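You operate a simulated robot arm through the tools that you are given. There is no shell and no other tool. Be economical: measure what you need, move in short steps, check, and stop when the job is done.

You run a simulated two-armed robot. Do the job below in one go: nothing can be reset, and whatever is moved stays where it is left.

Task
Fetch the green cleaner bottle and stand it on top of the gold extension ring. Put the yellow carton on the top of the long bench away on the high shelf of the camera table. Put the fisheye lens marked "2" from the top of the long bench on top of the tall black lens and the fisheye lens that says "1" on the top of the low wooden stand. Put one of the small elements from the front of the desk on top of the purple carton. Press the green test key three times. Put one of the green cartons from the highest shelf of the cleaning table on top of the black plastic box. Any order will do. Set down upright: green cleaner bottle, yellow carton, fisheye lens, green carton.
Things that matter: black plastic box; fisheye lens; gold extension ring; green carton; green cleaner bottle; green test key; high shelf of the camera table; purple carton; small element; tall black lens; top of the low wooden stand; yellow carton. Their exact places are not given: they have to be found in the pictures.

Only the result counts: the job must be done as asked and must still hold three seconds after the hand-in. Knocking over, shifting, dropping, spilling or breaking anything else fails it.

Robot
Two 7-joint arms with fingered hands on one trunk, on a base that drives. Base frame: it is fixed to the floor where the robot stands at the start and does not move with it; the origin is under the middle of the robot, x ahead of it, y to its left, z up; the surface under the hand at the start is at about z = 800. Readings come in mm, degrees, newtons and seconds.
The left shoulder is at the start at [60, 138, 847], the right one opposite. With the tool pointing down near the work surface each hand reaches from about 400 to 920 mm from the robot's upright axis, wherever it stands, measured 20 degrees to its own side. Places, roughly: black plastic box [-500, 1750, 250]; fisheye lens [750, -1750, 750]; gold extension ring [500, 250, 750]; green carton [-2750, -1250, 1500]; green cleaner bottle [750, 0, 750]; green test key [-3100, 1500, 800]; high shelf of the camera table (15x94 cm) [-1800, -1340, 1260]; purple carton (10x8x6 cm) [-1900, -1300, 1300]; small element (3x3x2 cm) [-3800, 900, 700]; tall black lens [750, -2000, 750]; top of the low wooden stand (20x22 cm) [-1780, 1920, 640]; yellow carton (9x8x8 cm) [800, 100, 800]. Payload 4 kg a hand.
The TCP of each hand is the grasp point between the finger pads, 36 mm short of the fingertips. In the tool frame z runs along the fingers and y along their closing line. The gripper opens to 120 mm. The gripper's body begins 42 mm behind the TCP. The gripper is a hand of 5 fingers: y runs from the thumb to the fingers, the wrist lies at [-15, -109, -200] in the tool frame, and closing takes about 1.5 s.
Orientation is that of the tool frame in the base frame, as a unit quaternion [w, x, y, z]. With the fingers straight down and the wrist toward the robot, the tool's x, y and z point along [0, 1, 0], [1, 0, 0] and [0, 0, -1] of the base frame.

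Tools
- The arms move only by the tool move_arm. It takes "left_steps", "right_steps" or both (then of equal length, played together; a hand with none holds still); each is a list of rows, each a list of 7 numbers: the shift along the tool's x, y, z in units of 200 mm (1.0 is 200 mm), then the turn, a rotation vector about the tool's x, y, z in units of 90 degrees (1.0 is 90 degrees), then the opening, from 0 (shut) to 1 (fully open). In form: [[dx, dy, dz, wx, wy, wz, grip], ...]. A call has 1 to 20 rows; each row is the pose to reach, as a shift and turn from the pose commanded when the call began, along the tool's axes at that moment. A call with a number of a shift or a turn outside -1 to 1 is refused whole. Each row takes 0.2 s and may step no farther than 50 mm and 8.6 degrees from the row before; otherwise, or with a gripper value out of range, the whole call is refused. A pose out of reach is approached as far as the arm can. The call stops where the force on the tool passes 40 N (or 10 N more than at its start, if that is more) or the arm is blocked; 0.2 s more then pass. The fingers move at their own pace (about 153 mm/s each) and stop on an object; they squeeze with about 28 N. The grip force told is the motor's: it shows also when the fingers shut on nothing. Time passes only in rows, and 0.2 s behind the last, so rows that repeat a pose let the fingers close. The reply holds the time, the measured pose of the TCP, the force on the tool along the base axes, the opening and the grip force, in the units named above and with some noise, with the torque about the TCP (base axes, N m) and any sound that the robot's microphone picked up.
- Cameras (640 x 400 px; columns grow to the right, rows downward): "scene" is now at [48.7, 26, 1480.2]; the picture's right is [0.29, -0.96, 0.00], its down [-0.66, -0.20, -0.72] and it looks along [0.69, 0.21, -0.69] (base axes); focal length 278 px, centre (320, 200). "left" rides on the left gripper at [-69, -79, -131] in its tool frame; the picture's right is [-0.78, -0.29, 0.55], its down [0.55, -0.73, 0.40] and it looks along [0.29, 0.61, 0.74] (tool axes); focal length 222 px, centre (320, 200). "right" rides on the right gripper at [69, -79, -131] in its tool frame; the picture's right is [-0.78, 0.29, -0.55], its down [-0.55, -0.73, 0.40] and it looks along [-0.29, 0.61, 0.74] (tool axes); focal length 222 px, centre (320, 200).
- capture(camera): a new picture of that camera. The clock stands still meanwhile.
- move_column(by): slides the trunk up (or, below 0, down) by that many mm; the arms and the scene camera ride with it, the base frame stays. It gives what a move gives, with no picture.
- drive_base(legs): drives the robot by 1 to 6 legs, each [ahead, left, turn to the left] in mm, mm and degrees, along the robot's own axes; the way and the turn of a leg run together, so that a leg with both is an arc; at most 1500 mm and 180 degrees a leg. The arms and the cameras ride along, it lands a little off, and it stops where it bumps. It gives what a move gives.
- set_grasp(shape, hand): the hand has 5 fingers and takes this shape, open, in about a second: jaw (thumb against the fingers, like two jaws); tri (thumb and two fingers); tip (a fingertip pinch); poke (one finger out to press); point (the index stretched); flat (the hand flat); cup (the hand cupped); fist (a fist). The gripper value then closes the fingers along that shape, each until it touches; the sizes above hold for jaw. It gives what a move gives, with no picture.
- pan_tilt(pan, tilt): turns the head with the scene camera to pan (to the left, within 86 degrees either way) and tilt (down, from -29 to 69), counted from straight ahead of the robot. It gives what a move gives.
- locate(camera, pixels): for up to 12 pixels [column, row] of the newest picture of that camera ("zoom" is the newest enlarged one), the place [x, y, z] in the base frame of the surface seen there, good to about 3 mm. The clock stands still meanwhile.
- close_up(camera, box): a new picture of the part [left, top, right, bottom] of that camera's present view, enlarged. The clock stands still meanwhile.
- close_job(): hands the job in; it is judged then, once.

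Keep the steps short. Do not move on a guess: measure, check each grasp and each placing, and mend mistakes. In all there are 131 turns and 142 pictures (those below and enlarged ones count). Leave the grippers open and the arms clear of the work at the hand-in unless told otherwise, and finish with a single line.

The tools are called after "Emit:" as name(argument=value, ...) on one line, values as JSON. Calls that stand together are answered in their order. move_arm: Moves the arms, as the interface text tells. Its arguments: {"type":"object","properties":{"left_steps":{"type":"array","items":{"type":"array","items":{"type":"number"}}},"right_steps":{"type":"array","items":{"type":"array","items":{"type":"number"}}}},"required":[]} The other tools are called the same way: move_column (by) slides the trunk up or down; set_grasp (shape, hand) gives the hand a shape; drive_base (legs) drives the base; pan_tilt (pan, tilt) turns the head that bears the scene camera; capture (camera) takes a picture; locate (camera, pixels) gives the place of the surface under pixels of a picture; close_up (camera, box) takes an enlarged picture of a part of a camera's view; close_job () hands the job in.

At the start:

```text
clock: 0.0
left_eef_pos: [533.8, 382.0, 1101.1]
left_orientation: [0.0, 0.707, 0.707, -0.001]
left_force: [0.4, 0.0, 0.1]
left_torque: [0.01, -0.02, -0.04]
left_grip_width: 119.6
left_grip_force: 0.3
left_shape: jaw
right_eef_pos: [597.4, -74.9, 1087.3]
right_orientation: [0.0, 0.707, 0.707, 0.0]
right_force: [-0.5, -0.3, -0.1]
right_torque: [0.03, -0.01, 0.01]
right_grip_width: 119.8
right_grip_force: 0.1
right_shape: jaw
trunk travel left (down, up): [-425.0, 165.0]
robot x, y, heading: [1.9, -2.6, -0.1]
head pan, tilt: [16.9, 43.6]
```

scene: 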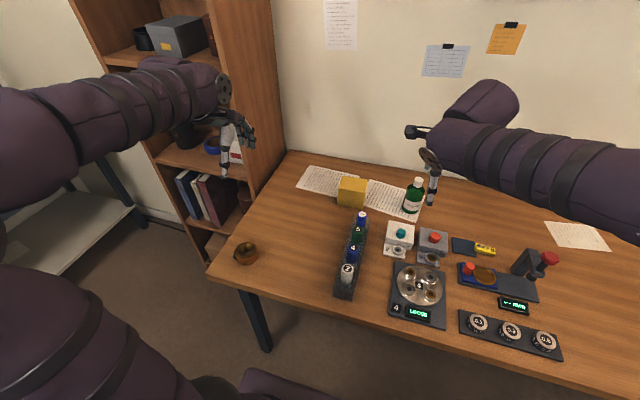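
right: 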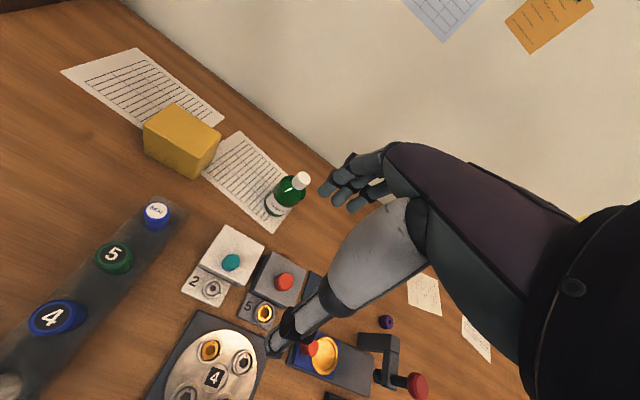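
left: 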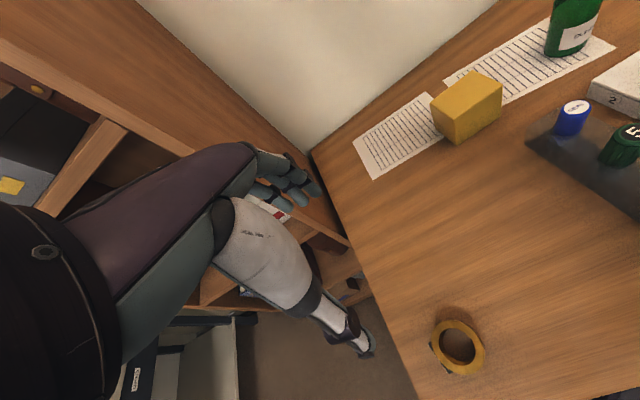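

The bottle (413,195), carton (352,192) and gold ring (245,253) are in view. I'll measure them first.

Emit:
locate(camera="scene", pixels=[[418, 182], [412, 208], [355, 182], [352, 198], [338, 200], [364, 205], [245, 244], [237, 255], [255, 255], [246, 262], [280, 270], [386, 225]])

Emit:
close_up(camera="scene", box=[210, 160, 450, 310])

Emit:
close_up(camera="left", box=[400, 300, 520, 390])

```text
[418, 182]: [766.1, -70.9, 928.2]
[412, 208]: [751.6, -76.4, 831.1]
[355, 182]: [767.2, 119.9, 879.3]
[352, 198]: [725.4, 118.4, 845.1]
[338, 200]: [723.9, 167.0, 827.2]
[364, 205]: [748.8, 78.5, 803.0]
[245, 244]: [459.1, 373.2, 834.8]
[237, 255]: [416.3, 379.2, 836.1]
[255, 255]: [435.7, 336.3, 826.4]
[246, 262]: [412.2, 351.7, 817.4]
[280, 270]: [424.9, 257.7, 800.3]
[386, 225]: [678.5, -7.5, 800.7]
```

```text
2.67 times, centred on (330, 235) of scene
```

zoom: 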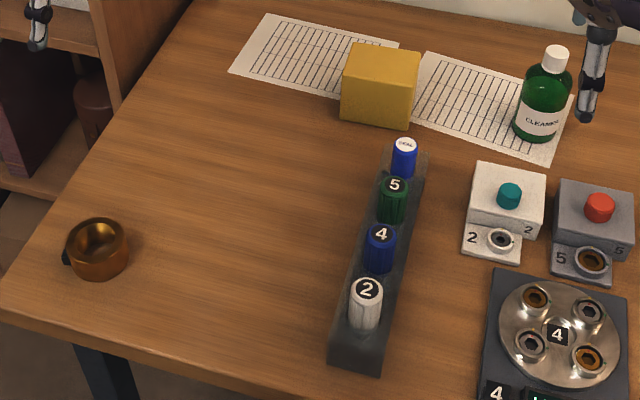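

```text
4.44 times, centred on (460, 345) of left
```

zoom: 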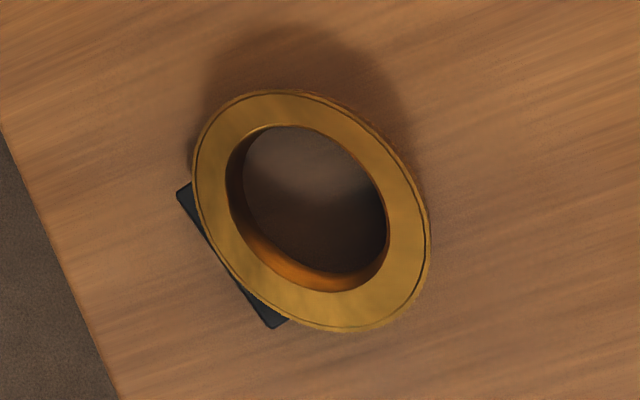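

Emit:
locate(camera="zoom", pixels=[[200, 165], [426, 240], [285, 96], [350, 326], [232, 175], [384, 225], [285, 130], [325, 288], [300, 200], [240, 310], [185, 195], [275, 322]])

Emit:
close_up(camera="right", box=[120, 80, 360, 230])

```text
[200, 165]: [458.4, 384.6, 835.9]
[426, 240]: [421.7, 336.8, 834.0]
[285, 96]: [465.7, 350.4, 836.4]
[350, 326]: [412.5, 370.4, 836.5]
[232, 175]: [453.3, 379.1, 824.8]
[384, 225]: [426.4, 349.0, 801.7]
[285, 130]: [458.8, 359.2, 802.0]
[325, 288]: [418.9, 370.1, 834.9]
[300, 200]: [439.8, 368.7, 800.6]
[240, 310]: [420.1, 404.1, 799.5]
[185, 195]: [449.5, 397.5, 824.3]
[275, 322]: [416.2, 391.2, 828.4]
```

```text
2.67 times, centred on (240, 155) of right
```

zoom: 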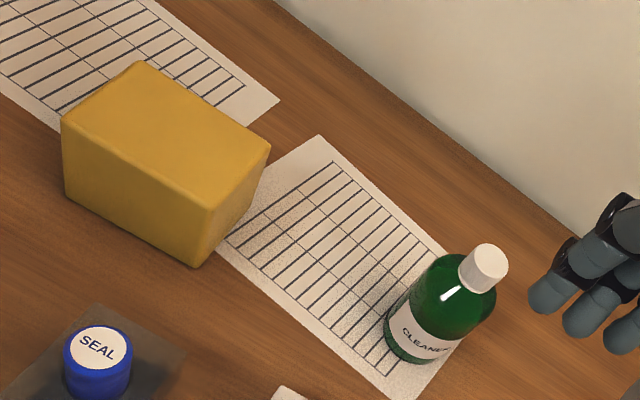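

Emit:
locate(camera="zoom", pixels=[[488, 260], [480, 285], [392, 315], [420, 320], [482, 325], [450, 270], [140, 65], [65, 120], [208, 205], [266, 150], [140, 130], [200, 260]])

```text
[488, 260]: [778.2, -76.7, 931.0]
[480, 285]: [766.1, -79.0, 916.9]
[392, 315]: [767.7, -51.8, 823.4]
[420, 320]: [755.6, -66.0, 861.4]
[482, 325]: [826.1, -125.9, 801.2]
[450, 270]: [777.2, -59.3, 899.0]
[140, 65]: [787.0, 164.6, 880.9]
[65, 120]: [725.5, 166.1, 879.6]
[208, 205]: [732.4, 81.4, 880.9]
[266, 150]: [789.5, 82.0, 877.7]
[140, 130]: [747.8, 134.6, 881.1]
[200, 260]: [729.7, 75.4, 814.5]
```

Ring centre ≈(439,360), top z 836; bottle axis ≈(778,-76), top 931. Checking where the wall behind is before reaching.

Emit:
locate(camera="scene", pixels=[[390, 150], [385, 165], [300, 155], [460, 190], [290, 180], [240, 200], [215, 285], [380, 350], [400, 235], [432, 240], [385, 170], [500, 200]])

Emit:
pan_tilt(pan=-60, tilt=35)

Emit:
capture(camera="scene")

```text
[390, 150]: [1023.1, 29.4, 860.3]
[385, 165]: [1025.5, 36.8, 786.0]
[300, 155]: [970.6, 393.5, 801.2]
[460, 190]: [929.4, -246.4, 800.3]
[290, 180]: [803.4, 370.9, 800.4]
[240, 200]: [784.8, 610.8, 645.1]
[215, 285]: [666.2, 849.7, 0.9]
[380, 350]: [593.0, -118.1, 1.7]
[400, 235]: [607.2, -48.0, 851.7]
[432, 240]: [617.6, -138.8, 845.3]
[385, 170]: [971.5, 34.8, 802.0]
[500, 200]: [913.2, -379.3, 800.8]
```

```text
clock: 1.5
left_eef_pos: [533.8, 382.5, 1101.5]
left_orientation: [0.001, 0.707, 0.707, 0.0]
left_force: [-0.7, 0.2, 0.1]
left_torque: [0.0, 0.0, -0.01]
left_grip_width: 119.8
left_grip_force: 0.1
left_shape: jaw
right_eef_pos: [597.2, -75.5, 1088.0]
right_orientation: [0.0, 0.706, 0.708, 0.001]
right_force: [0.1, -0.3, 0.3]
right_torque: [0.01, -0.03, 0.02]
right_grip_width: 119.8
right_grip_force: 0.0
right_shape: jaw
trunk travel left (down, up): [-425.0, 165.0]
robot x, y, heading: [-1.7, 0.9, -0.2]
head pan, tilt: [-60.0, 35.0]
```

```text
135 pictures are left
```

scene: 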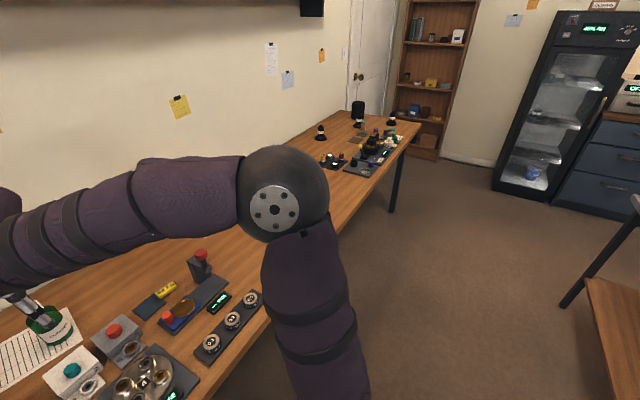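

I see the long bench running to the right with the lenses at the far end. Moving the right hand over the bottle, fingertips still above the cap.

Emit:
move_arm(right_steps=[[0, 0.225, 0, 0, 0, 0, 1], [0, 0.45, 0, 0, 0, 0, 1], [0, 0.675, 0, 0, 0, 0, 1], [0, 0.9, 0, 0, 0, 0, 1], [0, 0.9, 0.2, 0, 0, 0, 1], [0, 0.9, 0.4, 0, 0, 0, 1], [0, 0.9, 0.5, 0, 0, 0, 1], [0, 0.9, 0.5, 0, 0, 0, 1]])

Emit:
capture(camera="right")

Emit:
pan_tilt(pan=0, tilt=45)

Emit:
capture(camera="scene")

```text
clock: 3.3
left_eef_pos: [533.7, 382.9, 1101.7]
left_orientation: [0.0, 0.707, 0.707, 0.0]
left_force: [-0.6, -0.3, 0.1]
left_torque: [0.0, -0.01, 0.01]
left_grip_width: 119.8
left_grip_force: 0.0
left_shape: jaw
right_eef_pos: [776.5, -75.5, 987.5]
right_orientation: [0.001, 0.707, 0.707, 0.0]
right_force: [0.9, 0.6, 0.3]
right_torque: [0.03, 0.05, 0.04]
right_grip_width: 120.0
right_grip_force: 0.1
right_shape: jaw
trunk travel left (down, up): [-425.0, 165.0]
robot x, y, heading: [-4.3, -0.8, -0.0]
head pan, tilt: [-60.0, 35.0]
```

```text
134 pictures are left
```

right: 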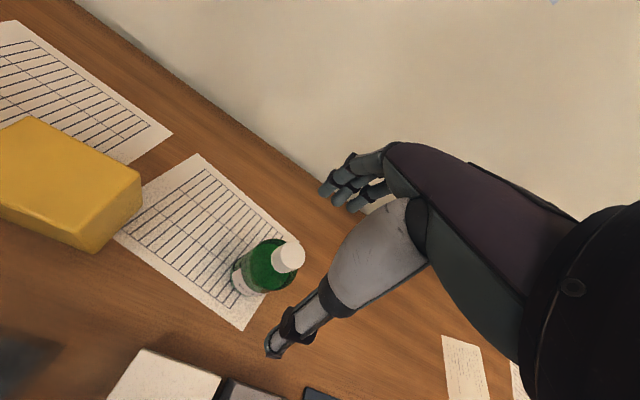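

```text
clock: 4.6
left_eef_pos: [534.2, 383.2, 1100.6]
left_orientation: [0.0, 0.707, 0.707, 0.0]
left_force: [-0.2, 0.2, -0.4]
left_torque: [0.01, 0.02, -0.02]
left_grip_width: 119.5
left_grip_force: 0.1
left_shape: jaw
right_eef_pos: [774.6, -76.0, 987.8]
right_orientation: [0.0, 0.707, 0.707, 0.0]
right_force: [0.1, -0.5, -0.1]
right_torque: [0.02, 0.04, 0.01]
right_grip_width: 119.9
right_grip_force: 0.1
right_shape: jaw
trunk travel left (down, up): [-425.0, 165.0]
robot x, y, heading: [0.6, -0.9, -0.2]
head pan, tilt: [0.0, 45.0]
```

```text
133 pictures are left
```

scene: 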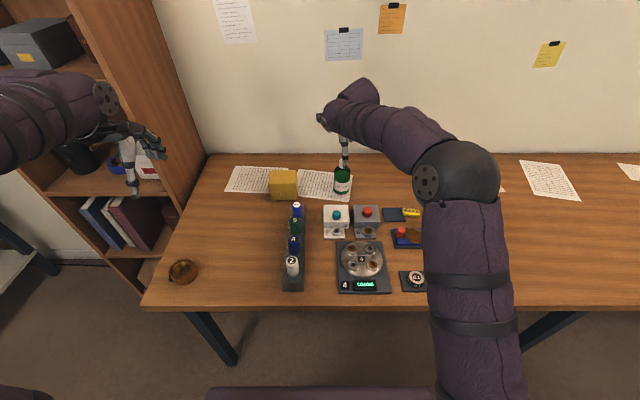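

The cap at (290,257) agrees with where it should appear below the grasp point. Lowering and closing.

Emit:
move_arm(right_steps=[[0, 0, 0.15, 0, 0, 0, 1], [0, 0, 0.3, 0, 0, 0, 1], [0, 0, 0.4, 0, 0, 0, 1], [0, 0, 0.475, 0, 0, 0, 1], [0, 0, 0.475, 0, 0, 0, 0.5], [0, 0, 0.475, 0, 0, 0, 0.3], [0, 0, 0.475, 0, 0, 0, 0], [0, 0, 0.475, 0, 0, 0, 0], [0, 0, 0.475, 0, 0, 0, 0], [0, 0, 0.475, 0, 0, 0, 0], [0, 0, 0.475, 0, 0, 0, 0]])

Emit:
capture(camera="right")

Emit:
close_up(camera="scene", box=[260, 90, 420, 210])

```text
clock: 7.0
left_eef_pos: [533.8, 383.1, 1101.2]
left_orientation: [0.001, 0.707, 0.707, 0.0]
left_force: [0.6, 0.1, 0.0]
left_torque: [-0.01, 0.04, 0.01]
left_grip_width: 119.8
left_grip_force: 0.1
left_shape: jaw
right_eef_pos: [775.4, -75.5, 891.5]
right_orientation: [0.0, 0.707, 0.707, 0.0]
right_force: [-0.6, -0.1, 0.0]
right_torque: [-0.05, 0.06, -0.02]
right_grip_width: 49.9
right_grip_force: 28.3
right_shape: jaw
trunk travel left (down, up): [-425.0, 165.0]
robot x, y, heading: [2.2, -2.5, -0.0]
head pan, tilt: [0.0, 45.0]
```

```text
132 pictures are left
```

right: 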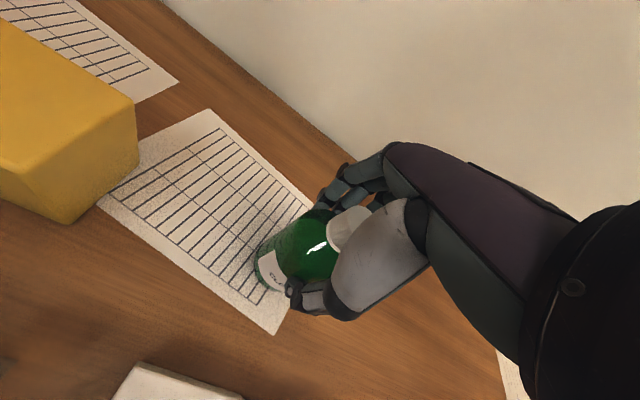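

```text
3.33 times, centred on (340, 150) of scene
```

zoom: 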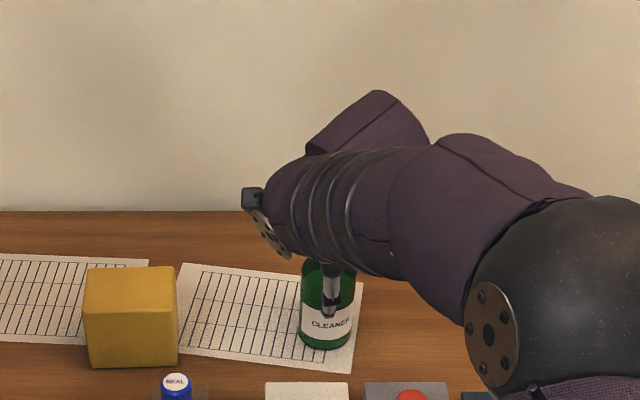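

Bottle held upright (width 50). Lifting, taking the left hand out of the way and carrying the bottle toward the ring.

Emit:
move_arm(right_steps=[[0, 0, -0.22, 0, 0, 0, 0], [0, 0, -0.44, 0, 0, 0, 0], [0, 0, -0.65, 0, 0, 0, 0], [0.167, -0.167, -0.65, 0, 0, 0, 0], [0.333, -0.333, -0.65, 0, 0, 0, 0], [0.5, -0.5, -0.65, 0, 0, 0, 0], [0.667, -0.667, -0.65, 0, 0, 0, 0], [0.833, -0.833, -0.65, 0, 0, 0, 0], [1, -1, -0.65, 0, 0, 0, 0]], left_steps=[[0.11, -0.11, 0, 0, 0, 0, 1], [0.22, -0.22, 0, 0, 0, 0, 1], [0.33, -0.33, 0, 0, 0, 0, 1], [0.44, -0.44, 0, 0, 0, 0, 1], [0.55, -0.55, 0, 0, 0, 0, 1], [0.66, -0.66, 0, 0, 0, 0, 1], [0.77, -0.77, 0, 0, 0, 0, 1], [0.88, -0.88, 0, 0, 0, 0, 1], [1, -0.9, 0, 0, 0, 0, 1]])

Emit:
move_arm(right_steps=[[0.167, -0.11, 0, 0, 0, 0, 0], [0.333, -0.22, 0, 0, 0, 0, 0], [0.5, -0.33, 0, 0, 0, 0, 0], [0.667, -0.44, 0, 0, 0, 0, 0], [0.833, -0.55, 0, 0, 0, 0, 0], [1, -0.69, 0, 0, 0, 0, 0], [1, -0.69, 0, 0, 0, 0, 0]])

Emit:
pan_tilt(pan=30, tilt=55)

Emit:
capture(camera="scene")

Emit:
capture(camera="right")

```text
clock: 9.0
left_eef_pos: [352.9, 584.1, 1101.1]
left_orientation: [0.0, 0.707, 0.707, -0.001]
left_force: [-0.3, 1.3, -0.6]
left_torque: [0.0, -0.01, 0.0]
left_grip_width: 119.6
left_grip_force: 0.0
left_shape: jaw
right_eef_pos: [575.9, 124.2, 1022.4]
right_orientation: [0.0, 0.707, 0.707, -0.001]
right_force: [0.0, -0.1, -1.6]
right_torque: [-0.02, 0.0, -0.01]
right_grip_width: 49.6
right_grip_force: 27.7
right_shape: jaw
trunk travel left (down, up): [-425.0, 165.0]
robot x, y, heading: [0.2, -1.9, -0.1]
head pan, tilt: [0.0, 45.0]
```

```text
clock: 10.6
left_eef_pos: [355.4, 582.7, 1102.4]
left_orientation: [-0.001, 0.707, 0.708, 0.0]
left_force: [-1.0, -0.5, 0.2]
left_torque: [-0.04, -0.01, 0.01]
left_grip_width: 119.8
left_grip_force: 0.1
left_shape: jaw
right_eef_pos: [439.2, 324.4, 1021.6]
right_orientation: [0.0, 0.708, 0.706, 0.0]
right_force: [-0.5, -0.2, -2.5]
right_torque: [0.01, 0.01, 0.0]
right_grip_width: 49.9
right_grip_force: 28.3
right_shape: jaw
trunk travel left (down, up): [-425.0, 165.0]
robot x, y, heading: [1.8, -0.0, 0.1]
head pan, tilt: [0.0, 45.0]
```

```text
clock: 11.6
left_eef_pos: [354.7, 582.3, 1102.8]
left_orientation: [0.0, 0.707, 0.707, 0.0]
left_force: [0.7, 0.0, 0.5]
left_torque: [-0.02, 0.0, 0.01]
left_grip_width: 119.6
left_grip_force: 0.1
left_shape: jaw
right_eef_pos: [438.9, 324.2, 1021.8]
right_orientation: [0.001, 0.708, 0.707, 0.0]
right_force: [-0.1, 0.5, -2.2]
right_torque: [0.01, 0.01, 0.0]
right_grip_width: 49.6
right_grip_force: 27.7
right_shape: jaw
trunk travel left (down, up): [-425.0, 165.0]
robot x, y, heading: [-0.3, -1.8, 0.1]
head pan, tilt: [30.0, 55.0]
```

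```text
130 pictures are left
```

scene: 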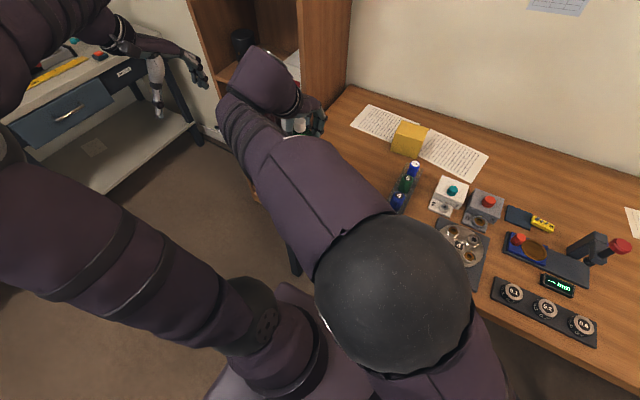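

```text
129 pictures are left
```

right: 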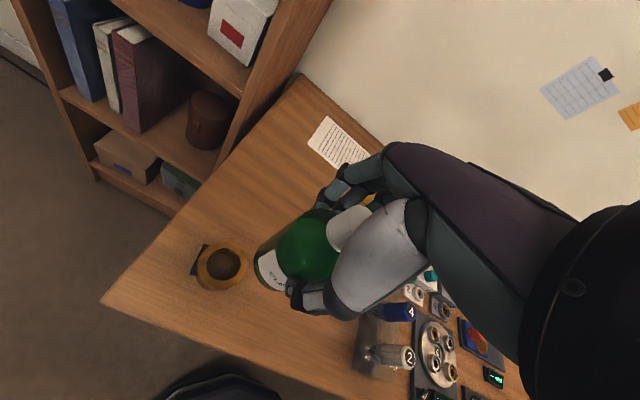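

Ring visible at (222,265) in the hand camera. Moving the last 36 mm over it and down to ~12 mm above.

Emit:
move_arm(right_steps=[[0.18, -0.003, 0, 0, 0, 0, 0], [0.18, -0.003, 0.15, 0, 0, 0, 0], [0.18, -0.003, 0.3, 0, 0, 0, 0], [0.18, -0.003, 0.39, 0, 0, 0, 0], [0.18, -0.003, 0.39, 0, 0, 0, 0]])

Emit:
capture(camera="right")

Emit:
close_up(camera="right", box=[200, 180, 360, 340])

Emit:
capture(camera="left")

```text
clock: 12.8
left_eef_pos: [354.9, 582.5, 1101.8]
left_orientation: [0.0, 0.707, 0.707, 0.0]
left_force: [0.3, 0.2, -0.1]
left_torque: [0.05, -0.01, 0.02]
left_grip_width: 119.8
left_grip_force: 0.1
left_shape: jaw
right_eef_pos: [438.6, 361.5, 944.8]
right_orientation: [0.0, 0.707, 0.707, 0.0]
right_force: [0.0, 0.5, -2.3]
right_torque: [-0.01, 0.02, -0.02]
right_grip_width: 49.5
right_grip_force: 27.7
right_shape: jaw
trunk travel left (down, up): [-425.0, 165.0]
robot x, y, heading: [2.4, -1.9, 0.1]
head pan, tilt: [30.0, 55.0]
```

```text
128 pictures are left
```

right: 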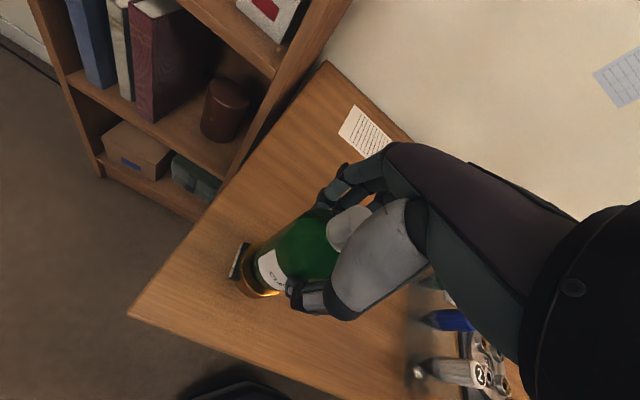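

```text
2.50 times, centred on (280, 260) of right
```

zoom: 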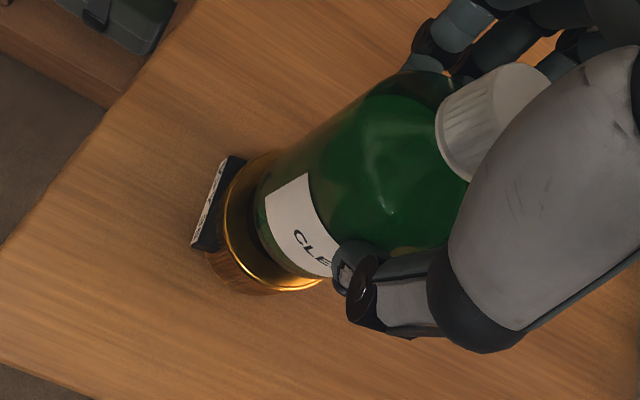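

```text
126 pictures are left
```

left: 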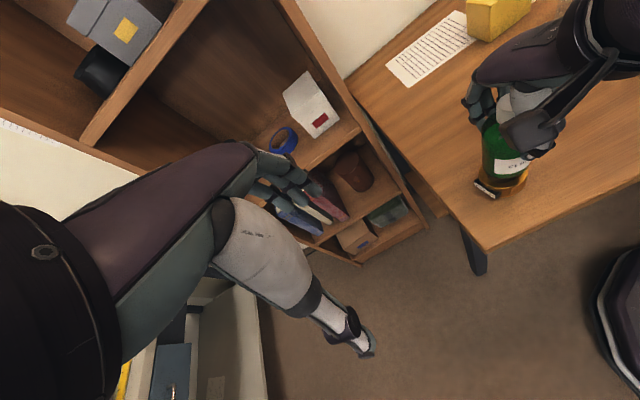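

Well aligned. Lowering gently to contact.

Emit:
move_arm(right_steps=[[0, 0, 0.04, 0, 0, 0, 0], [0, 0, 0.07, 0, 0, 0, 0], [0, 0, 0.085, 0, 0, 0, 0], [0, 0, 0.09, 0, 0, 0, 0], [0, 0, 0.09, 0, 0, 0, 0]])

Emit:
close_up(camera="right", box=[200, 180, 360, 340])

Emit:
close_up(camera="left", box=[440, 80, 580, 220])

```text
clock: 13.9
left_eef_pos: [354.2, 582.3, 1102.4]
left_orientation: [0.0, 0.707, 0.707, 0.0]
left_force: [0.0, 0.1, 0.7]
left_torque: [0.02, 0.04, -0.02]
left_grip_width: 119.7
left_grip_force: 0.0
left_shape: jaw
right_eef_pos: [438.6, 359.3, 927.3]
right_orientation: [0.0, 0.708, 0.707, 0.0]
right_force: [-0.4, 0.6, -2.9]
right_torque: [0.01, 0.0, 0.0]
right_grip_width: 49.7
right_grip_force: 28.0
right_shape: jaw
trunk travel left (down, up): [-425.0, 165.0]
robot x, y, heading: [1.2, -0.0, -0.1]
head pan, tilt: [30.0, 55.0]
```

```text
2.50 times, centred on (280, 260) of right
```

zoom: 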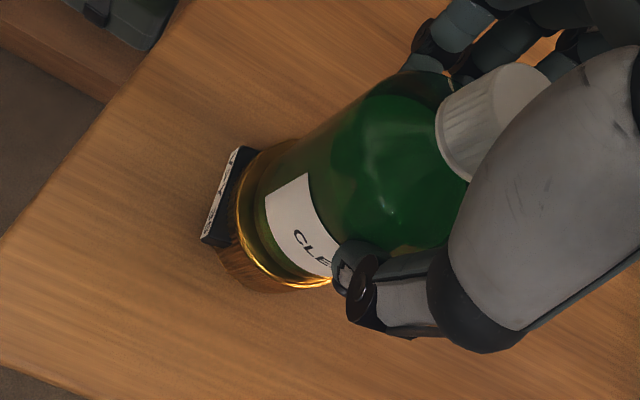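

```text
2.86 times, centred on (510, 150) of left
```

zoom: 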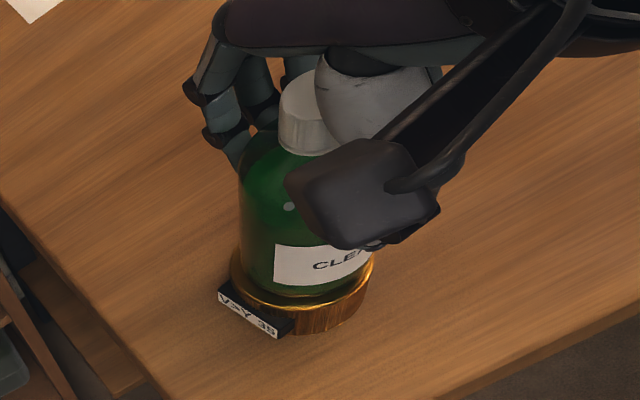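

Emit:
move_arm(right_steps=[[0, 0, 0.005, 0, 0, 0, 0], [0, 0, 0.01, 0, 0, 0, 0], [0, 0, 0.015, 0, 0, 0, 0], [0, 0, 0.015, 0, 0, 0, 0]])

```text
clock: 14.9
left_eef_pos: [353.8, 582.1, 1102.8]
left_orientation: [0.0, 0.706, 0.708, 0.0]
left_force: [-0.2, -0.7, 0.0]
left_torque: [0.0, -0.03, 0.01]
left_grip_width: 119.7
left_grip_force: 0.1
left_shape: jaw
right_eef_pos: [438.2, 360.5, 926.1]
right_orientation: [0.0, 0.707, 0.707, 0.001]
right_force: [-0.6, -0.4, 9.7]
right_torque: [-0.04, -0.08, 0.02]
right_grip_width: 50.0
right_grip_force: 28.2
right_shape: jaw
trunk travel left (down, up): [-425.0, 165.0]
robot x, y, heading: [-1.9, 2.3, 0.0]
head pan, tilt: [30.0, 55.0]
```

Contact (+10 N). Opening, then rising straight up.

Emit:
move_arm(right_steps=[[0, 0, 0, 0, 0, 0, 0.2], [0, 0, 0, 0, 0, 0, 0.5], [0, 0, 0, 0, 0, 0, 0.8], [0, 0, 0, 0, 0, 0, 1], [0, 0, 0, 0, 0, 0, 1], [0, 0, 0, 0, 0, 0, 1], [0, 0, -0.1, 0, 0, 0, 1], [0, 0, -0.25, 0, 0, 0, 1], [0, 0, -0.45, 0, 0, 0, 1], [0, 0, -0.7, 0, 0, 0, 1]])

Emit:
close_up(camera="right", box=[200, 180, 360, 340])

Emit:
close_up(camera="left", box=[440, 80, 580, 220])

```text
clock: 17.1
left_eef_pos: [353.0, 582.2, 1101.5]
left_orientation: [0.0, 0.707, 0.707, 0.0]
left_force: [0.0, 0.4, 0.1]
left_torque: [0.0, -0.01, 0.02]
left_grip_width: 119.7
left_grip_force: 0.0
left_shape: jaw
right_eef_pos: [438.0, 360.3, 1064.0]
right_orientation: [0.0, 0.707, 0.707, 0.0]
right_force: [-1.0, -0.2, 0.0]
right_torque: [-0.02, -0.01, -0.01]
right_grip_width: 119.4
right_grip_force: 0.0
right_shape: jaw
trunk travel left (down, up): [-425.0, 165.0]
robot x, y, heading: [3.1, -0.1, 0.1]
head pan, tilt: [30.0, 55.0]
```

```text
2.50 times, centred on (280, 260) of right
```

zoom: 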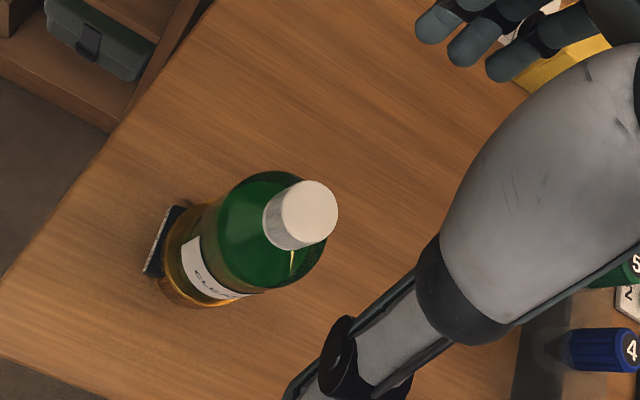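

```text
2.86 times, centred on (510, 150) of left
```

zoom: 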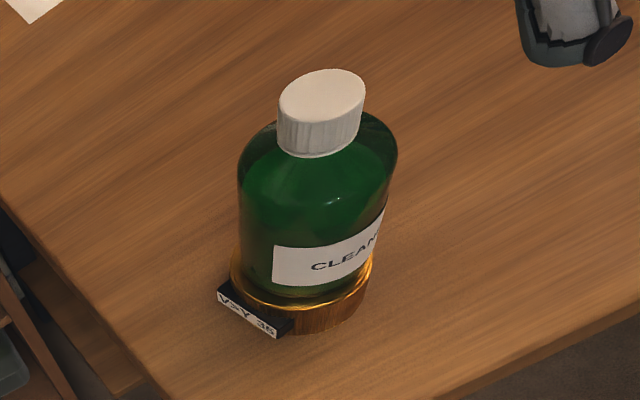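

Bottle stands on the ring. Now the right hand goes over the yellow carton (centre ≈(758,123), top 880), stopping above it.

Emit:
move_arm(right_steps=[[-0.167, 0.167, 0, 0, 0, 0, 1], [-0.333, 0.333, 0, 0, 0, 0, 1], [-0.5, 0.5, 0, 0, 0, 0, 1], [-0.667, 0.667, 0, 0, 0, 0, 1], [-0.833, 0.833, 0, 0, 0, 0, 1], [-1, 1, 0, 0, 0, 0, 1]])

Emit:
move_arm(right_steps=[[-0.06, 0.2, 0, 0, 0, 0, 1], [-0.12, 0.4, 0, 0, 0, 0, 1], [-0.187, 0.6, 0, 0, 0, 0, 1], [-0.187, 0.6, 0.2, 0, 0, 0, 1], [-0.187, 0.6, 0.4, 0, 0, 0, 1], [-0.187, 0.6, 0.6, 0, 0, 0, 1], [-0.187, 0.6, 0.6, 0, 0, 0, 1]])

Emit:
capture(camera="right")

Emit:
pan_tilt(pan=10, tilt=40)

Emit:
capture(camera="scene")

```text
clock: 18.6
left_eef_pos: [355.5, 583.6, 1101.5]
left_orientation: [0.0, 0.707, 0.707, 0.001]
left_force: [0.2, 0.8, 0.5]
left_torque: [0.02, -0.01, 0.0]
left_grip_width: 120.1
left_grip_force: 0.1
left_shape: jaw
right_eef_pos: [638.1, 160.1, 1063.3]
right_orientation: [-0.001, 0.707, 0.707, 0.001]
right_force: [-0.4, 0.3, 0.1]
right_torque: [0.0, 0.01, -0.01]
right_grip_width: 119.8
right_grip_force: 0.1
right_shape: jaw
trunk travel left (down, up): [-425.0, 165.0]
robot x, y, heading: [1.9, -0.2, 0.3]
head pan, tilt: [30.0, 55.0]
```

```text
clock: 20.1
left_eef_pos: [354.4, 582.4, 1099.9]
left_orientation: [0.0, 0.707, 0.708, -0.001]
left_force: [0.0, 0.8, 0.8]
left_torque: [0.02, 0.02, -0.03]
left_grip_width: 119.6
left_grip_force: 0.0
left_shape: jaw
right_eef_pos: [756.9, 120.0, 943.2]
right_orientation: [0.0, 0.707, 0.707, 0.0]
right_force: [-0.9, 0.1, 0.3]
right_torque: [-0.01, -0.02, -0.04]
right_grip_width: 119.5
right_grip_force: 0.1
right_shape: jaw
trunk travel left (down, up): [-425.0, 165.0]
robot x, y, heading: [1.7, -0.7, 0.0]
head pan, tilt: [30.0, 55.0]
```

```text
121 pictures are left
```

right: 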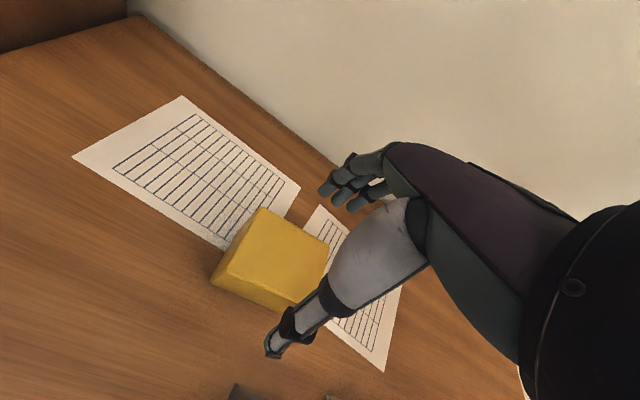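

```text
clock: 21.0
left_eef_pos: [353.1, 582.2, 1101.1]
left_orientation: [0.0, 0.707, 0.707, -0.001]
left_force: [-0.8, 0.8, -0.1]
left_torque: [-0.01, 0.01, -0.02]
left_grip_width: 119.5
left_grip_force: 0.1
left_shape: jaw
right_eef_pos: [758.2, 120.7, 943.6]
right_orientation: [0.0, 0.707, 0.707, 0.0]
right_force: [-0.4, -0.6, -1.2]
right_torque: [0.0, 0.02, 0.0]
right_grip_width: 120.2
right_grip_force: 0.0
right_shape: jaw
trunk travel left (down, up): [-425.0, 165.0]
robot x, y, heading: [-1.4, -0.7, -0.0]
head pan, tilt: [10.0, 40.0]
```

```text
120 pictures are left
```

scene: 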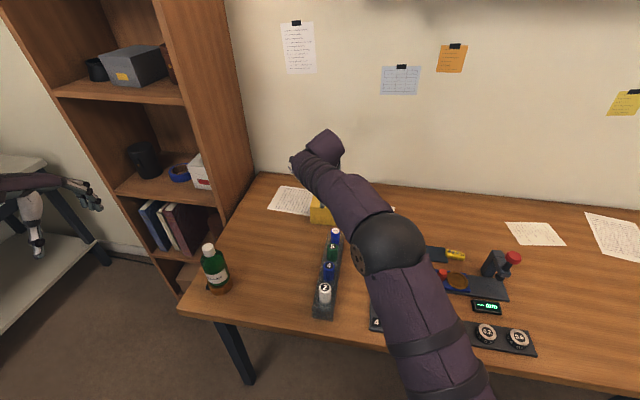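

Emit:
locate(camera="right", pixels=[[262, 211], [224, 265], [322, 250], [275, 240], [285, 285], [220, 280], [302, 280], [240, 300]])

Emit:
close_up(camera="right", box=[200, 190, 360, 350])

```text
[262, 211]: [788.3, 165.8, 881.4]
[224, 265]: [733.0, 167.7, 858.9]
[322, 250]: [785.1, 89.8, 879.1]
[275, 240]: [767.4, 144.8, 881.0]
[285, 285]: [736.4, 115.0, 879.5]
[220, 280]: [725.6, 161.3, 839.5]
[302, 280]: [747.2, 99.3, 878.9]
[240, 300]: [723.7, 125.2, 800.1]
```

```text
2.50 times, centred on (280, 270) of right
```

zoom: 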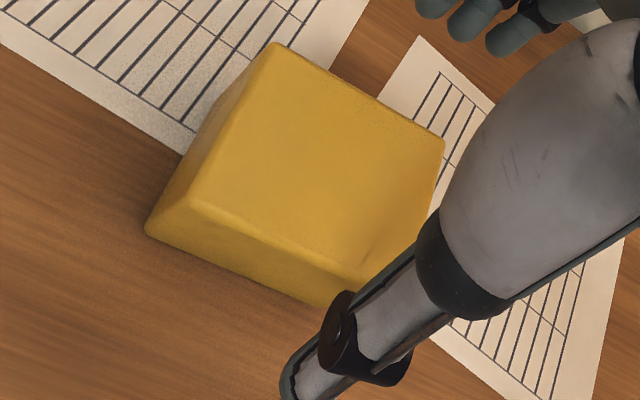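

Carton centre ≈(757,124). Descending to z≈850 and closing.

Emit:
move_arm(right_steps=[[0.02, 0, 0.15, 0, 0, 0, 1], [0.02, 0, 0.3, 0, 0, 0, 1], [0.02, 0, 0.465, 0, 0, 0, 1], [0.02, 0, 0.465, 0, 0, 0, 0.6], [0.02, 0, 0.465, 0, 0, 0, 0.3], [0.02, 0, 0.465, 0, 0, 0, 0], [0.02, 0, 0.465, 0, 0, 0, 0], [0.02, 0, 0.465, 0, 0, 0, 0], [0.02, 0, 0.465, 0, 0, 0, 0], [0.02, 0, 0.465, 0, 0, 0, 0], [0.02, 0, 0.3, 0, 0, 0, 0], [0.02, 0, 0.05, 0, 0, 0, 0], [0.02, 0, -0.15, 0, 0, 0, 0]])

Emit:
capture(camera="right")

```text
clock: 23.8
left_eef_pos: [352.9, 583.2, 1101.5]
left_orientation: [0.0, 0.707, 0.707, 0.0]
left_force: [0.2, -0.6, -0.1]
left_torque: [-0.01, 0.01, 0.01]
left_grip_width: 119.8
left_grip_force: 0.0
left_shape: jaw
right_eef_pos: [758.8, 128.1, 971.7]
right_orientation: [0.0, 0.707, 0.707, 0.0]
right_force: [-0.1, -0.8, -0.8]
right_torque: [0.01, 0.01, 0.01]
right_grip_width: 64.6
right_grip_force: 28.3
right_shape: jaw
trunk travel left (down, up): [-425.0, 165.0]
robot x, y, heading: [1.3, -1.7, -0.2]
head pan, tilt: [10.0, 40.0]
```

```text
118 pictures are left
```

right: 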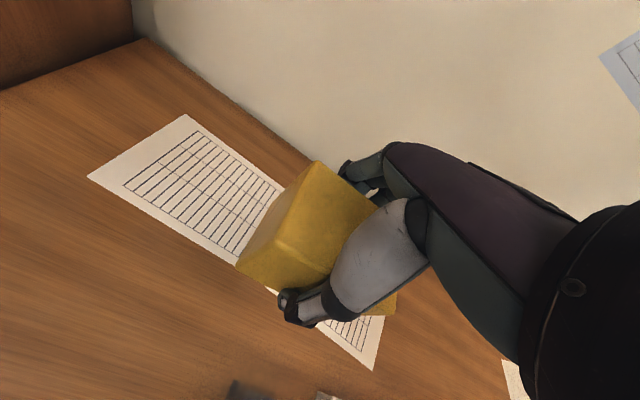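

Carton held (64.6 mm). Drawing the right hand in and driving to the right along the bench toward the lenses.

Emit:
move_arm(right_steps=[[-0.167, -0.167, -0.07, 0, 0, 0, 0], [-0.333, -0.333, -0.14, 0, 0, 0, 0], [-0.5, -0.5, -0.2, 0, 0, 0, 0], [-0.667, -0.667, -0.27, 0, 0, 0, 0], [-0.833, -0.833, -0.33, 0, 0, 0, 0], [-1, -1, -0.4, 0, 0, 0, 0]])

Emit:
drive_base(legs=[[-250, 0, 0], [0, -1300, 0]])

Emit:
pan_tilt(pan=-25, tilt=35)

Emit:
capture(camera="scene")

```text
clock: 25.2
left_eef_pos: [353.2, 580.9, 1102.7]
left_orientation: [-0.001, 0.707, 0.707, 0.001]
left_force: [-0.3, -0.6, 0.0]
left_torque: [-0.03, 0.0, -0.01]
left_grip_width: 119.9
left_grip_force: 0.0
left_shape: jaw
right_eef_pos: [557.0, -75.2, 1054.2]
right_orientation: [0.0, 0.707, 0.707, 0.001]
right_force: [-0.5, 0.0, 0.3]
right_torque: [0.02, 0.01, -0.02]
right_grip_width: 64.6
right_grip_force: 28.1
right_shape: jaw
trunk travel left (down, up): [-425.0, 165.0]
robot x, y, heading: [1.8, -0.7, 0.2]
head pan, tilt: [10.0, 40.0]
```

```text
clock: 33.1
left_eef_pos: [102.1, -711.1, 1102.3]
left_orientation: [0.0, 0.698, 0.716, 0.0]
left_force: [-0.3, -0.1, 0.5]
left_torque: [0.01, -0.02, -0.01]
left_grip_width: 119.9
left_grip_force: 0.0
left_shape: jaw
right_eef_pos: [321.5, -1362.8, 1053.9]
right_orientation: [0.0, 0.698, 0.716, 0.0]
right_force: [0.2, -0.1, -0.1]
right_torque: [-0.01, 0.01, -0.05]
right_grip_width: 64.3
right_grip_force: 28.0
right_shape: jaw
trunk travel left (down, up): [-425.0, 165.0]
robot x, y, heading: [-234.7, -1300.9, 1.6]
head pan, tilt: [10.0, 40.0]
```

```text
clock: 34.2
left_eef_pos: [102.3, -709.5, 1102.0]
left_orientation: [0.0, 0.697, 0.717, 0.0]
left_force: [-0.3, 0.1, -0.3]
left_torque: [0.01, -0.01, -0.02]
left_grip_width: 119.5
left_grip_force: 0.0
left_shape: jaw
right_eef_pos: [322.5, -1363.5, 1053.4]
right_orientation: [0.0, 0.697, 0.717, 0.0]
right_force: [-0.2, -0.7, -0.9]
right_torque: [-0.05, 0.03, 0.0]
right_grip_width: 64.3
right_grip_force: 27.8
right_shape: jaw
trunk travel left (down, up): [-425.0, 165.0]
robot x, y, heading: [-236.7, -1300.3, 1.4]
head pan, tilt: [-25.0, 35.0]
```

```text
117 pictures are left
```

scene: 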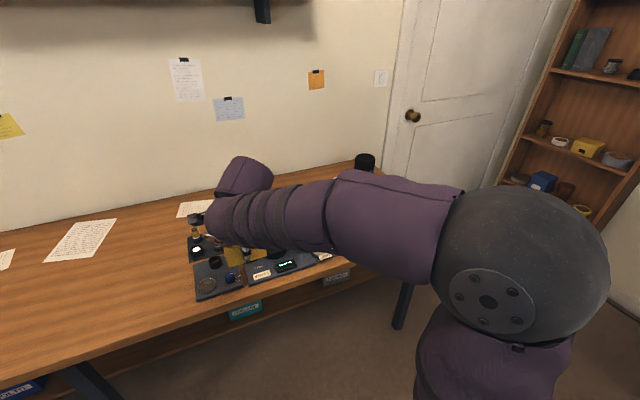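

The right arm blocks the view. Driving ~500 more to the right and looking more to the left.

Emit:
drive_base(legs=[[0, -450, -1.5]])

Emit:
pan_tilt(pan=12, tilt=38)

Emit:
capture(camera="scene")

Emit:
capture(camera="right")

```text
clock: 36.9
left_eef_pos: [122.8, -1173.7, 1101.9]
left_orientation: [0.0, 0.706, 0.708, 0.0]
left_force: [-0.6, -0.5, -0.1]
left_torque: [0.02, -0.03, -0.04]
left_grip_width: 119.9
left_grip_force: 0.0
left_shape: jaw
right_eef_pos: [328.0, -1830.1, 1054.4]
right_orientation: [0.001, 0.707, 0.707, -0.001]
right_force: [0.1, -0.5, -2.1]
right_torque: [0.01, 0.01, -0.03]
right_grip_width: 64.5
right_grip_force: 28.1
right_shape: jaw
trunk travel left (down, up): [-425.0, 165.0]
robot x, y, heading: [-228.3, -1753.8, 0.1]
head pan, tilt: [-25.0, 35.0]
```

```text
clock: 37.9
left_eef_pos: [121.5, -1171.6, 1101.2]
left_orientation: [-0.001, 0.707, 0.708, 0.0]
left_force: [0.6, 0.3, 0.8]
left_torque: [-0.01, -0.01, 0.0]
left_grip_width: 119.6
left_grip_force: 0.0
left_shape: jaw
right_eef_pos: [326.3, -1830.6, 1053.9]
right_orientation: [-0.001, 0.707, 0.708, 0.0]
right_force: [0.0, 0.4, -1.0]
right_torque: [0.02, 0.01, -0.01]
right_grip_width: 64.5
right_grip_force: 28.7
right_shape: jaw
trunk travel left (down, up): [-425.0, 165.0]
robot x, y, heading: [-230.5, -1758.0, -0.2]
head pan, tilt: [12.0, 38.0]
```

```text
116 pictures are left
```

scene: 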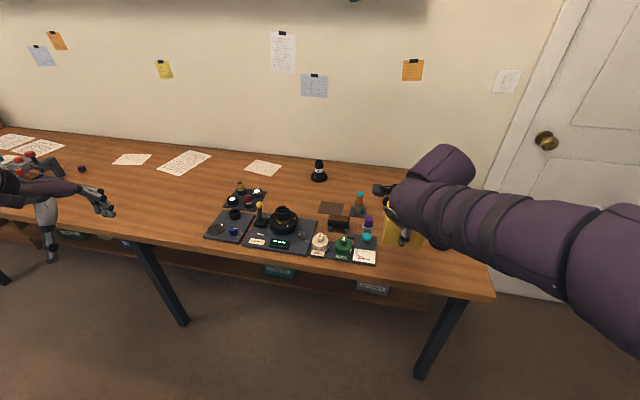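

```text
115 pictures are left
```

right: 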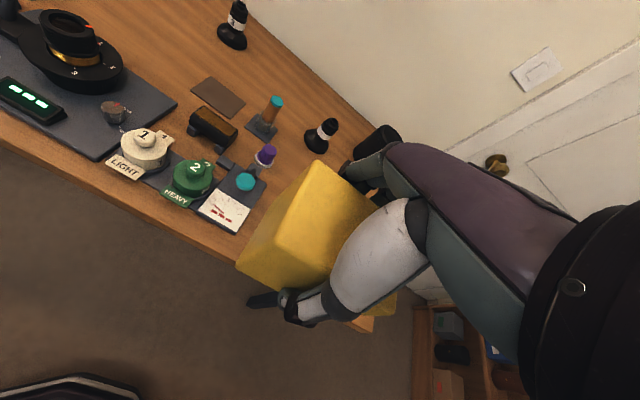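

Two lenses with white bands seen: "1" at (235,20) and another at (322,133) in the hand view. Moving the right hand aside to free the view.

Emit:
move_arm(right_steps=[[-0.2, -0.1, 0, 0, 0, 0, 0], [-0.4, -0.2, 0, 0, 0, 0, 0], [-0.6, -0.3, 0, 0, 0, 0, 0], [-0.8, -0.4, 0, 0, 0, 0, 0], [-1, -0.5, 0, 0, 0, 0, 0], [-1, -0.5, 0, 0, 0, 0, 0]])

Emit:
pan_tilt(pan=-10, tilt=38)

Emit:
capture(camera="scene")

```text
clock: 39.3
left_eef_pos: [122.7, -1171.5, 1100.7]
left_orientation: [0.0, 0.706, 0.708, 0.0]
left_force: [-0.6, 0.4, -0.3]
left_torque: [-0.04, -0.01, -0.01]
left_grip_width: 119.6
left_grip_force: 0.0
left_shape: jaw
right_eef_pos: [225.5, -2031.7, 1053.9]
right_orientation: [0.0, 0.706, 0.708, 0.0]
right_force: [0.5, -0.3, -1.4]
right_torque: [0.0, -0.02, 0.01]
right_grip_width: 64.6
right_grip_force: 27.8
right_shape: jaw
trunk travel left (down, up): [-425.0, 165.0]
robot x, y, heading: [-234.3, -1754.4, 0.3]
head pan, tilt: [12.0, 38.0]
```

```text
clock: 40.2
left_eef_pos: [122.6, -1171.5, 1102.1]
left_orientation: [0.0, 0.707, 0.707, 0.0]
left_force: [-0.2, 0.4, 0.4]
left_torque: [0.03, 0.0, -0.01]
left_grip_width: 119.5
left_grip_force: 0.0
left_shape: jaw
right_eef_pos: [225.2, -2031.7, 1054.1]
right_orientation: [0.0, 0.706, 0.708, 0.001]
right_force: [0.6, -0.2, -1.2]
right_torque: [-0.01, -0.02, -0.01]
right_grip_width: 64.6
right_grip_force: 27.7
right_shape: jaw
trunk travel left (down, up): [-425.0, 165.0]
robot x, y, heading: [-229.1, -1756.0, 0.2]
head pan, tilt: [-10.0, 38.0]
```

```text
114 pictures are left
```

scene: 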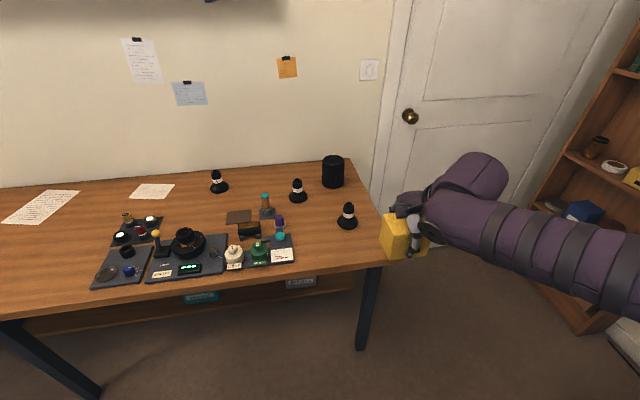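

Three fisheye lenses at (218,182), (298,190), (347,215) and the tall black lens at (333,172). Zooming to read the marks and measuring.

Emit:
close_up(camera="scene", box=[200, 140, 370, 240])

Emit:
locate(camera="scene", pixels=[[333, 160], [324, 160], [342, 160], [333, 175], [216, 173], [219, 188], [297, 181], [298, 198], [348, 206], [347, 222], [384, 262], [348, 168]])

```text
3.76 times, centred on (285, 190) of scene
```

zoom: 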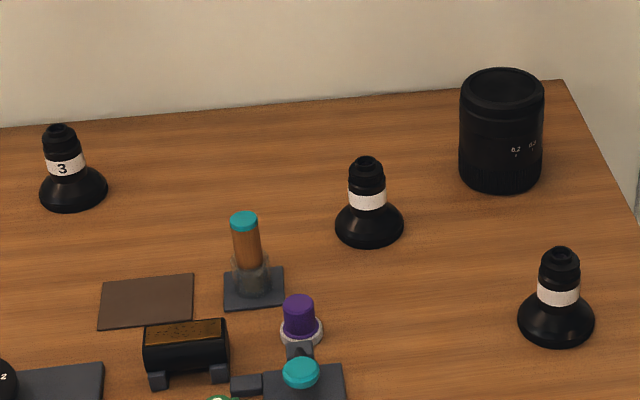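

```text
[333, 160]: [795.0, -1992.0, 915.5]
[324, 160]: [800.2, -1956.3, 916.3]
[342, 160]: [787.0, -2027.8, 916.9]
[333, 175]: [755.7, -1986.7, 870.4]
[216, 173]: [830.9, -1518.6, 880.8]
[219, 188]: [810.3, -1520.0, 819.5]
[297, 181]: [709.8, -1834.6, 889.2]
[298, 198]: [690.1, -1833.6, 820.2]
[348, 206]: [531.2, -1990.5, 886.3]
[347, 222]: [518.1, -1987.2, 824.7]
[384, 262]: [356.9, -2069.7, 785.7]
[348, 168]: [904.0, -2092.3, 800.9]
```

The leftmost is "3"; the marks on the other two face away. Looking with the right hand camera from further right.

Emit:
capture(camera="right")

```text
112 pictures are left
```

right: 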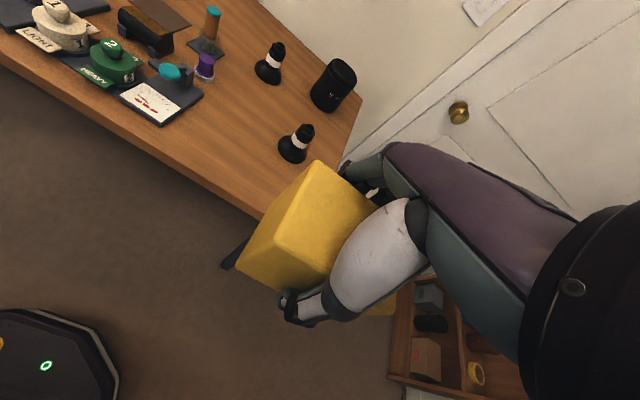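

Emit:
close_up(camera="right", box=[240, 20, 360, 170])

```text
2.67 times, centred on (300, 95) of right
```

zoom: 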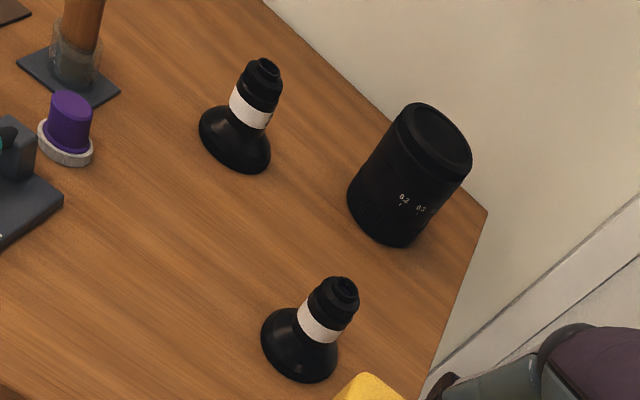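

Emit:
close_up(camera="right", box=[255, 35, 303, 65])

Emit:
drive_base(legs=[[220, 0, 0]])

Emit:
move_arm(right_steps=[[0, 0, 0, 0, 0, -0.09, 0], [0, 0, 0, 0, 0, -0.18, 0], [0, 0, 0, 0, 0, -0.27, 0], [0, 0, 0, 0, 0, -0.36, 0], [0, 0, 0, 0, 0, -0.45, 0], [0, 0, 0, 0, 0, -0.54, 0], [0, 0, 0, 0, 0, -0.63, 0], [0, 0, 0, 0, 0, -0.72, 0], [0, 0, 0, 0, 0, -0.81, 0], [0, 0, 0, 0, 0, -0.9, 0], [0, 0, 0, 0, 0, -0.99, 0], [0, 0, 0, 0, 0, -1, 0]])

Emit:
capture(camera="right")

```text
13.33 times, centred on (279, 50) of right
```

zoom: 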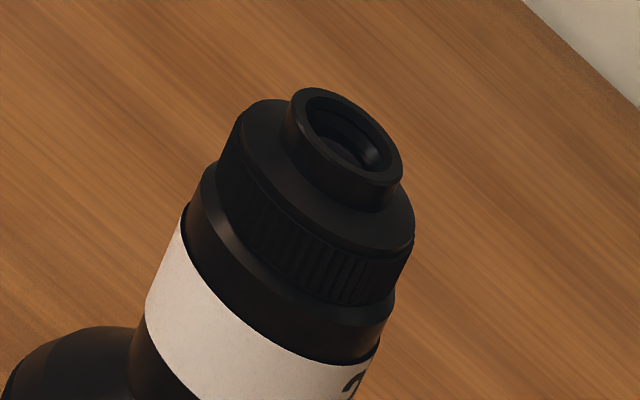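

```text
clock: 41.9
left_eef_pos: [343.4, -1171.4, 1103.0]
left_orientation: [0.0, 0.706, 0.708, -0.001]
left_force: [-0.3, 0.2, 0.6]
left_torque: [0.02, 0.03, 0.01]
left_grip_width: 119.8
left_grip_force: 0.0
left_shape: jaw
right_eef_pos: [446.7, -2031.3, 1053.1]
right_orientation: [0.0, 0.706, 0.708, 0.0]
right_force: [0.2, 1.4, -1.4]
right_torque: [-0.04, 0.02, 0.03]
right_grip_width: 64.4
right_grip_force: 28.1
right_shape: jaw
trunk travel left (down, up): [-425.0, 165.0]
robot x, y, heading: [-13.8, -1756.1, 0.3]
head pan, tilt: [-10.0, 38.0]
```

```text
clock: 44.5
left_eef_pos: [341.0, -1170.8, 1103.1]
left_orientation: [0.0, 0.706, 0.708, 0.0]
left_force: [0.6, 0.5, 0.2]
left_torque: [0.03, 0.02, 0.01]
left_grip_width: 119.8
left_grip_force: 0.1
left_shape: jaw
right_eef_pos: [446.0, -2030.8, 1054.5]
right_orientation: [-0.001, -0.003, 1.0, 0.001]
right_force: [-0.3, 0.2, -1.6]
right_torque: [0.0, -0.01, 0.01]
right_grip_width: 64.4
right_grip_force: 28.3
right_shape: jaw
trunk travel left (down, up): [-425.0, 165.0]
robot x, y, heading: [-9.3, -1756.5, 0.4]
head pan, tilt: [-10.0, 38.0]
```

```text
109 pictures are left
```

right: 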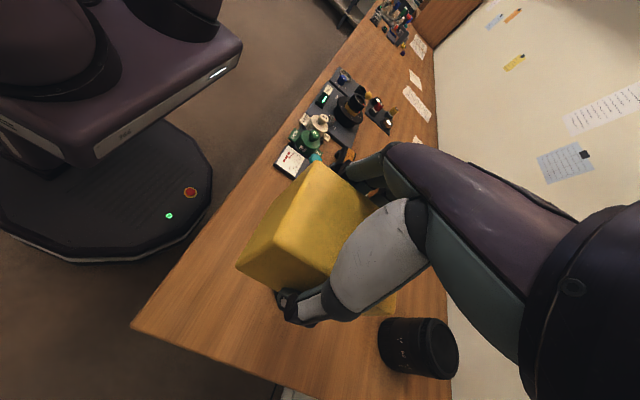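

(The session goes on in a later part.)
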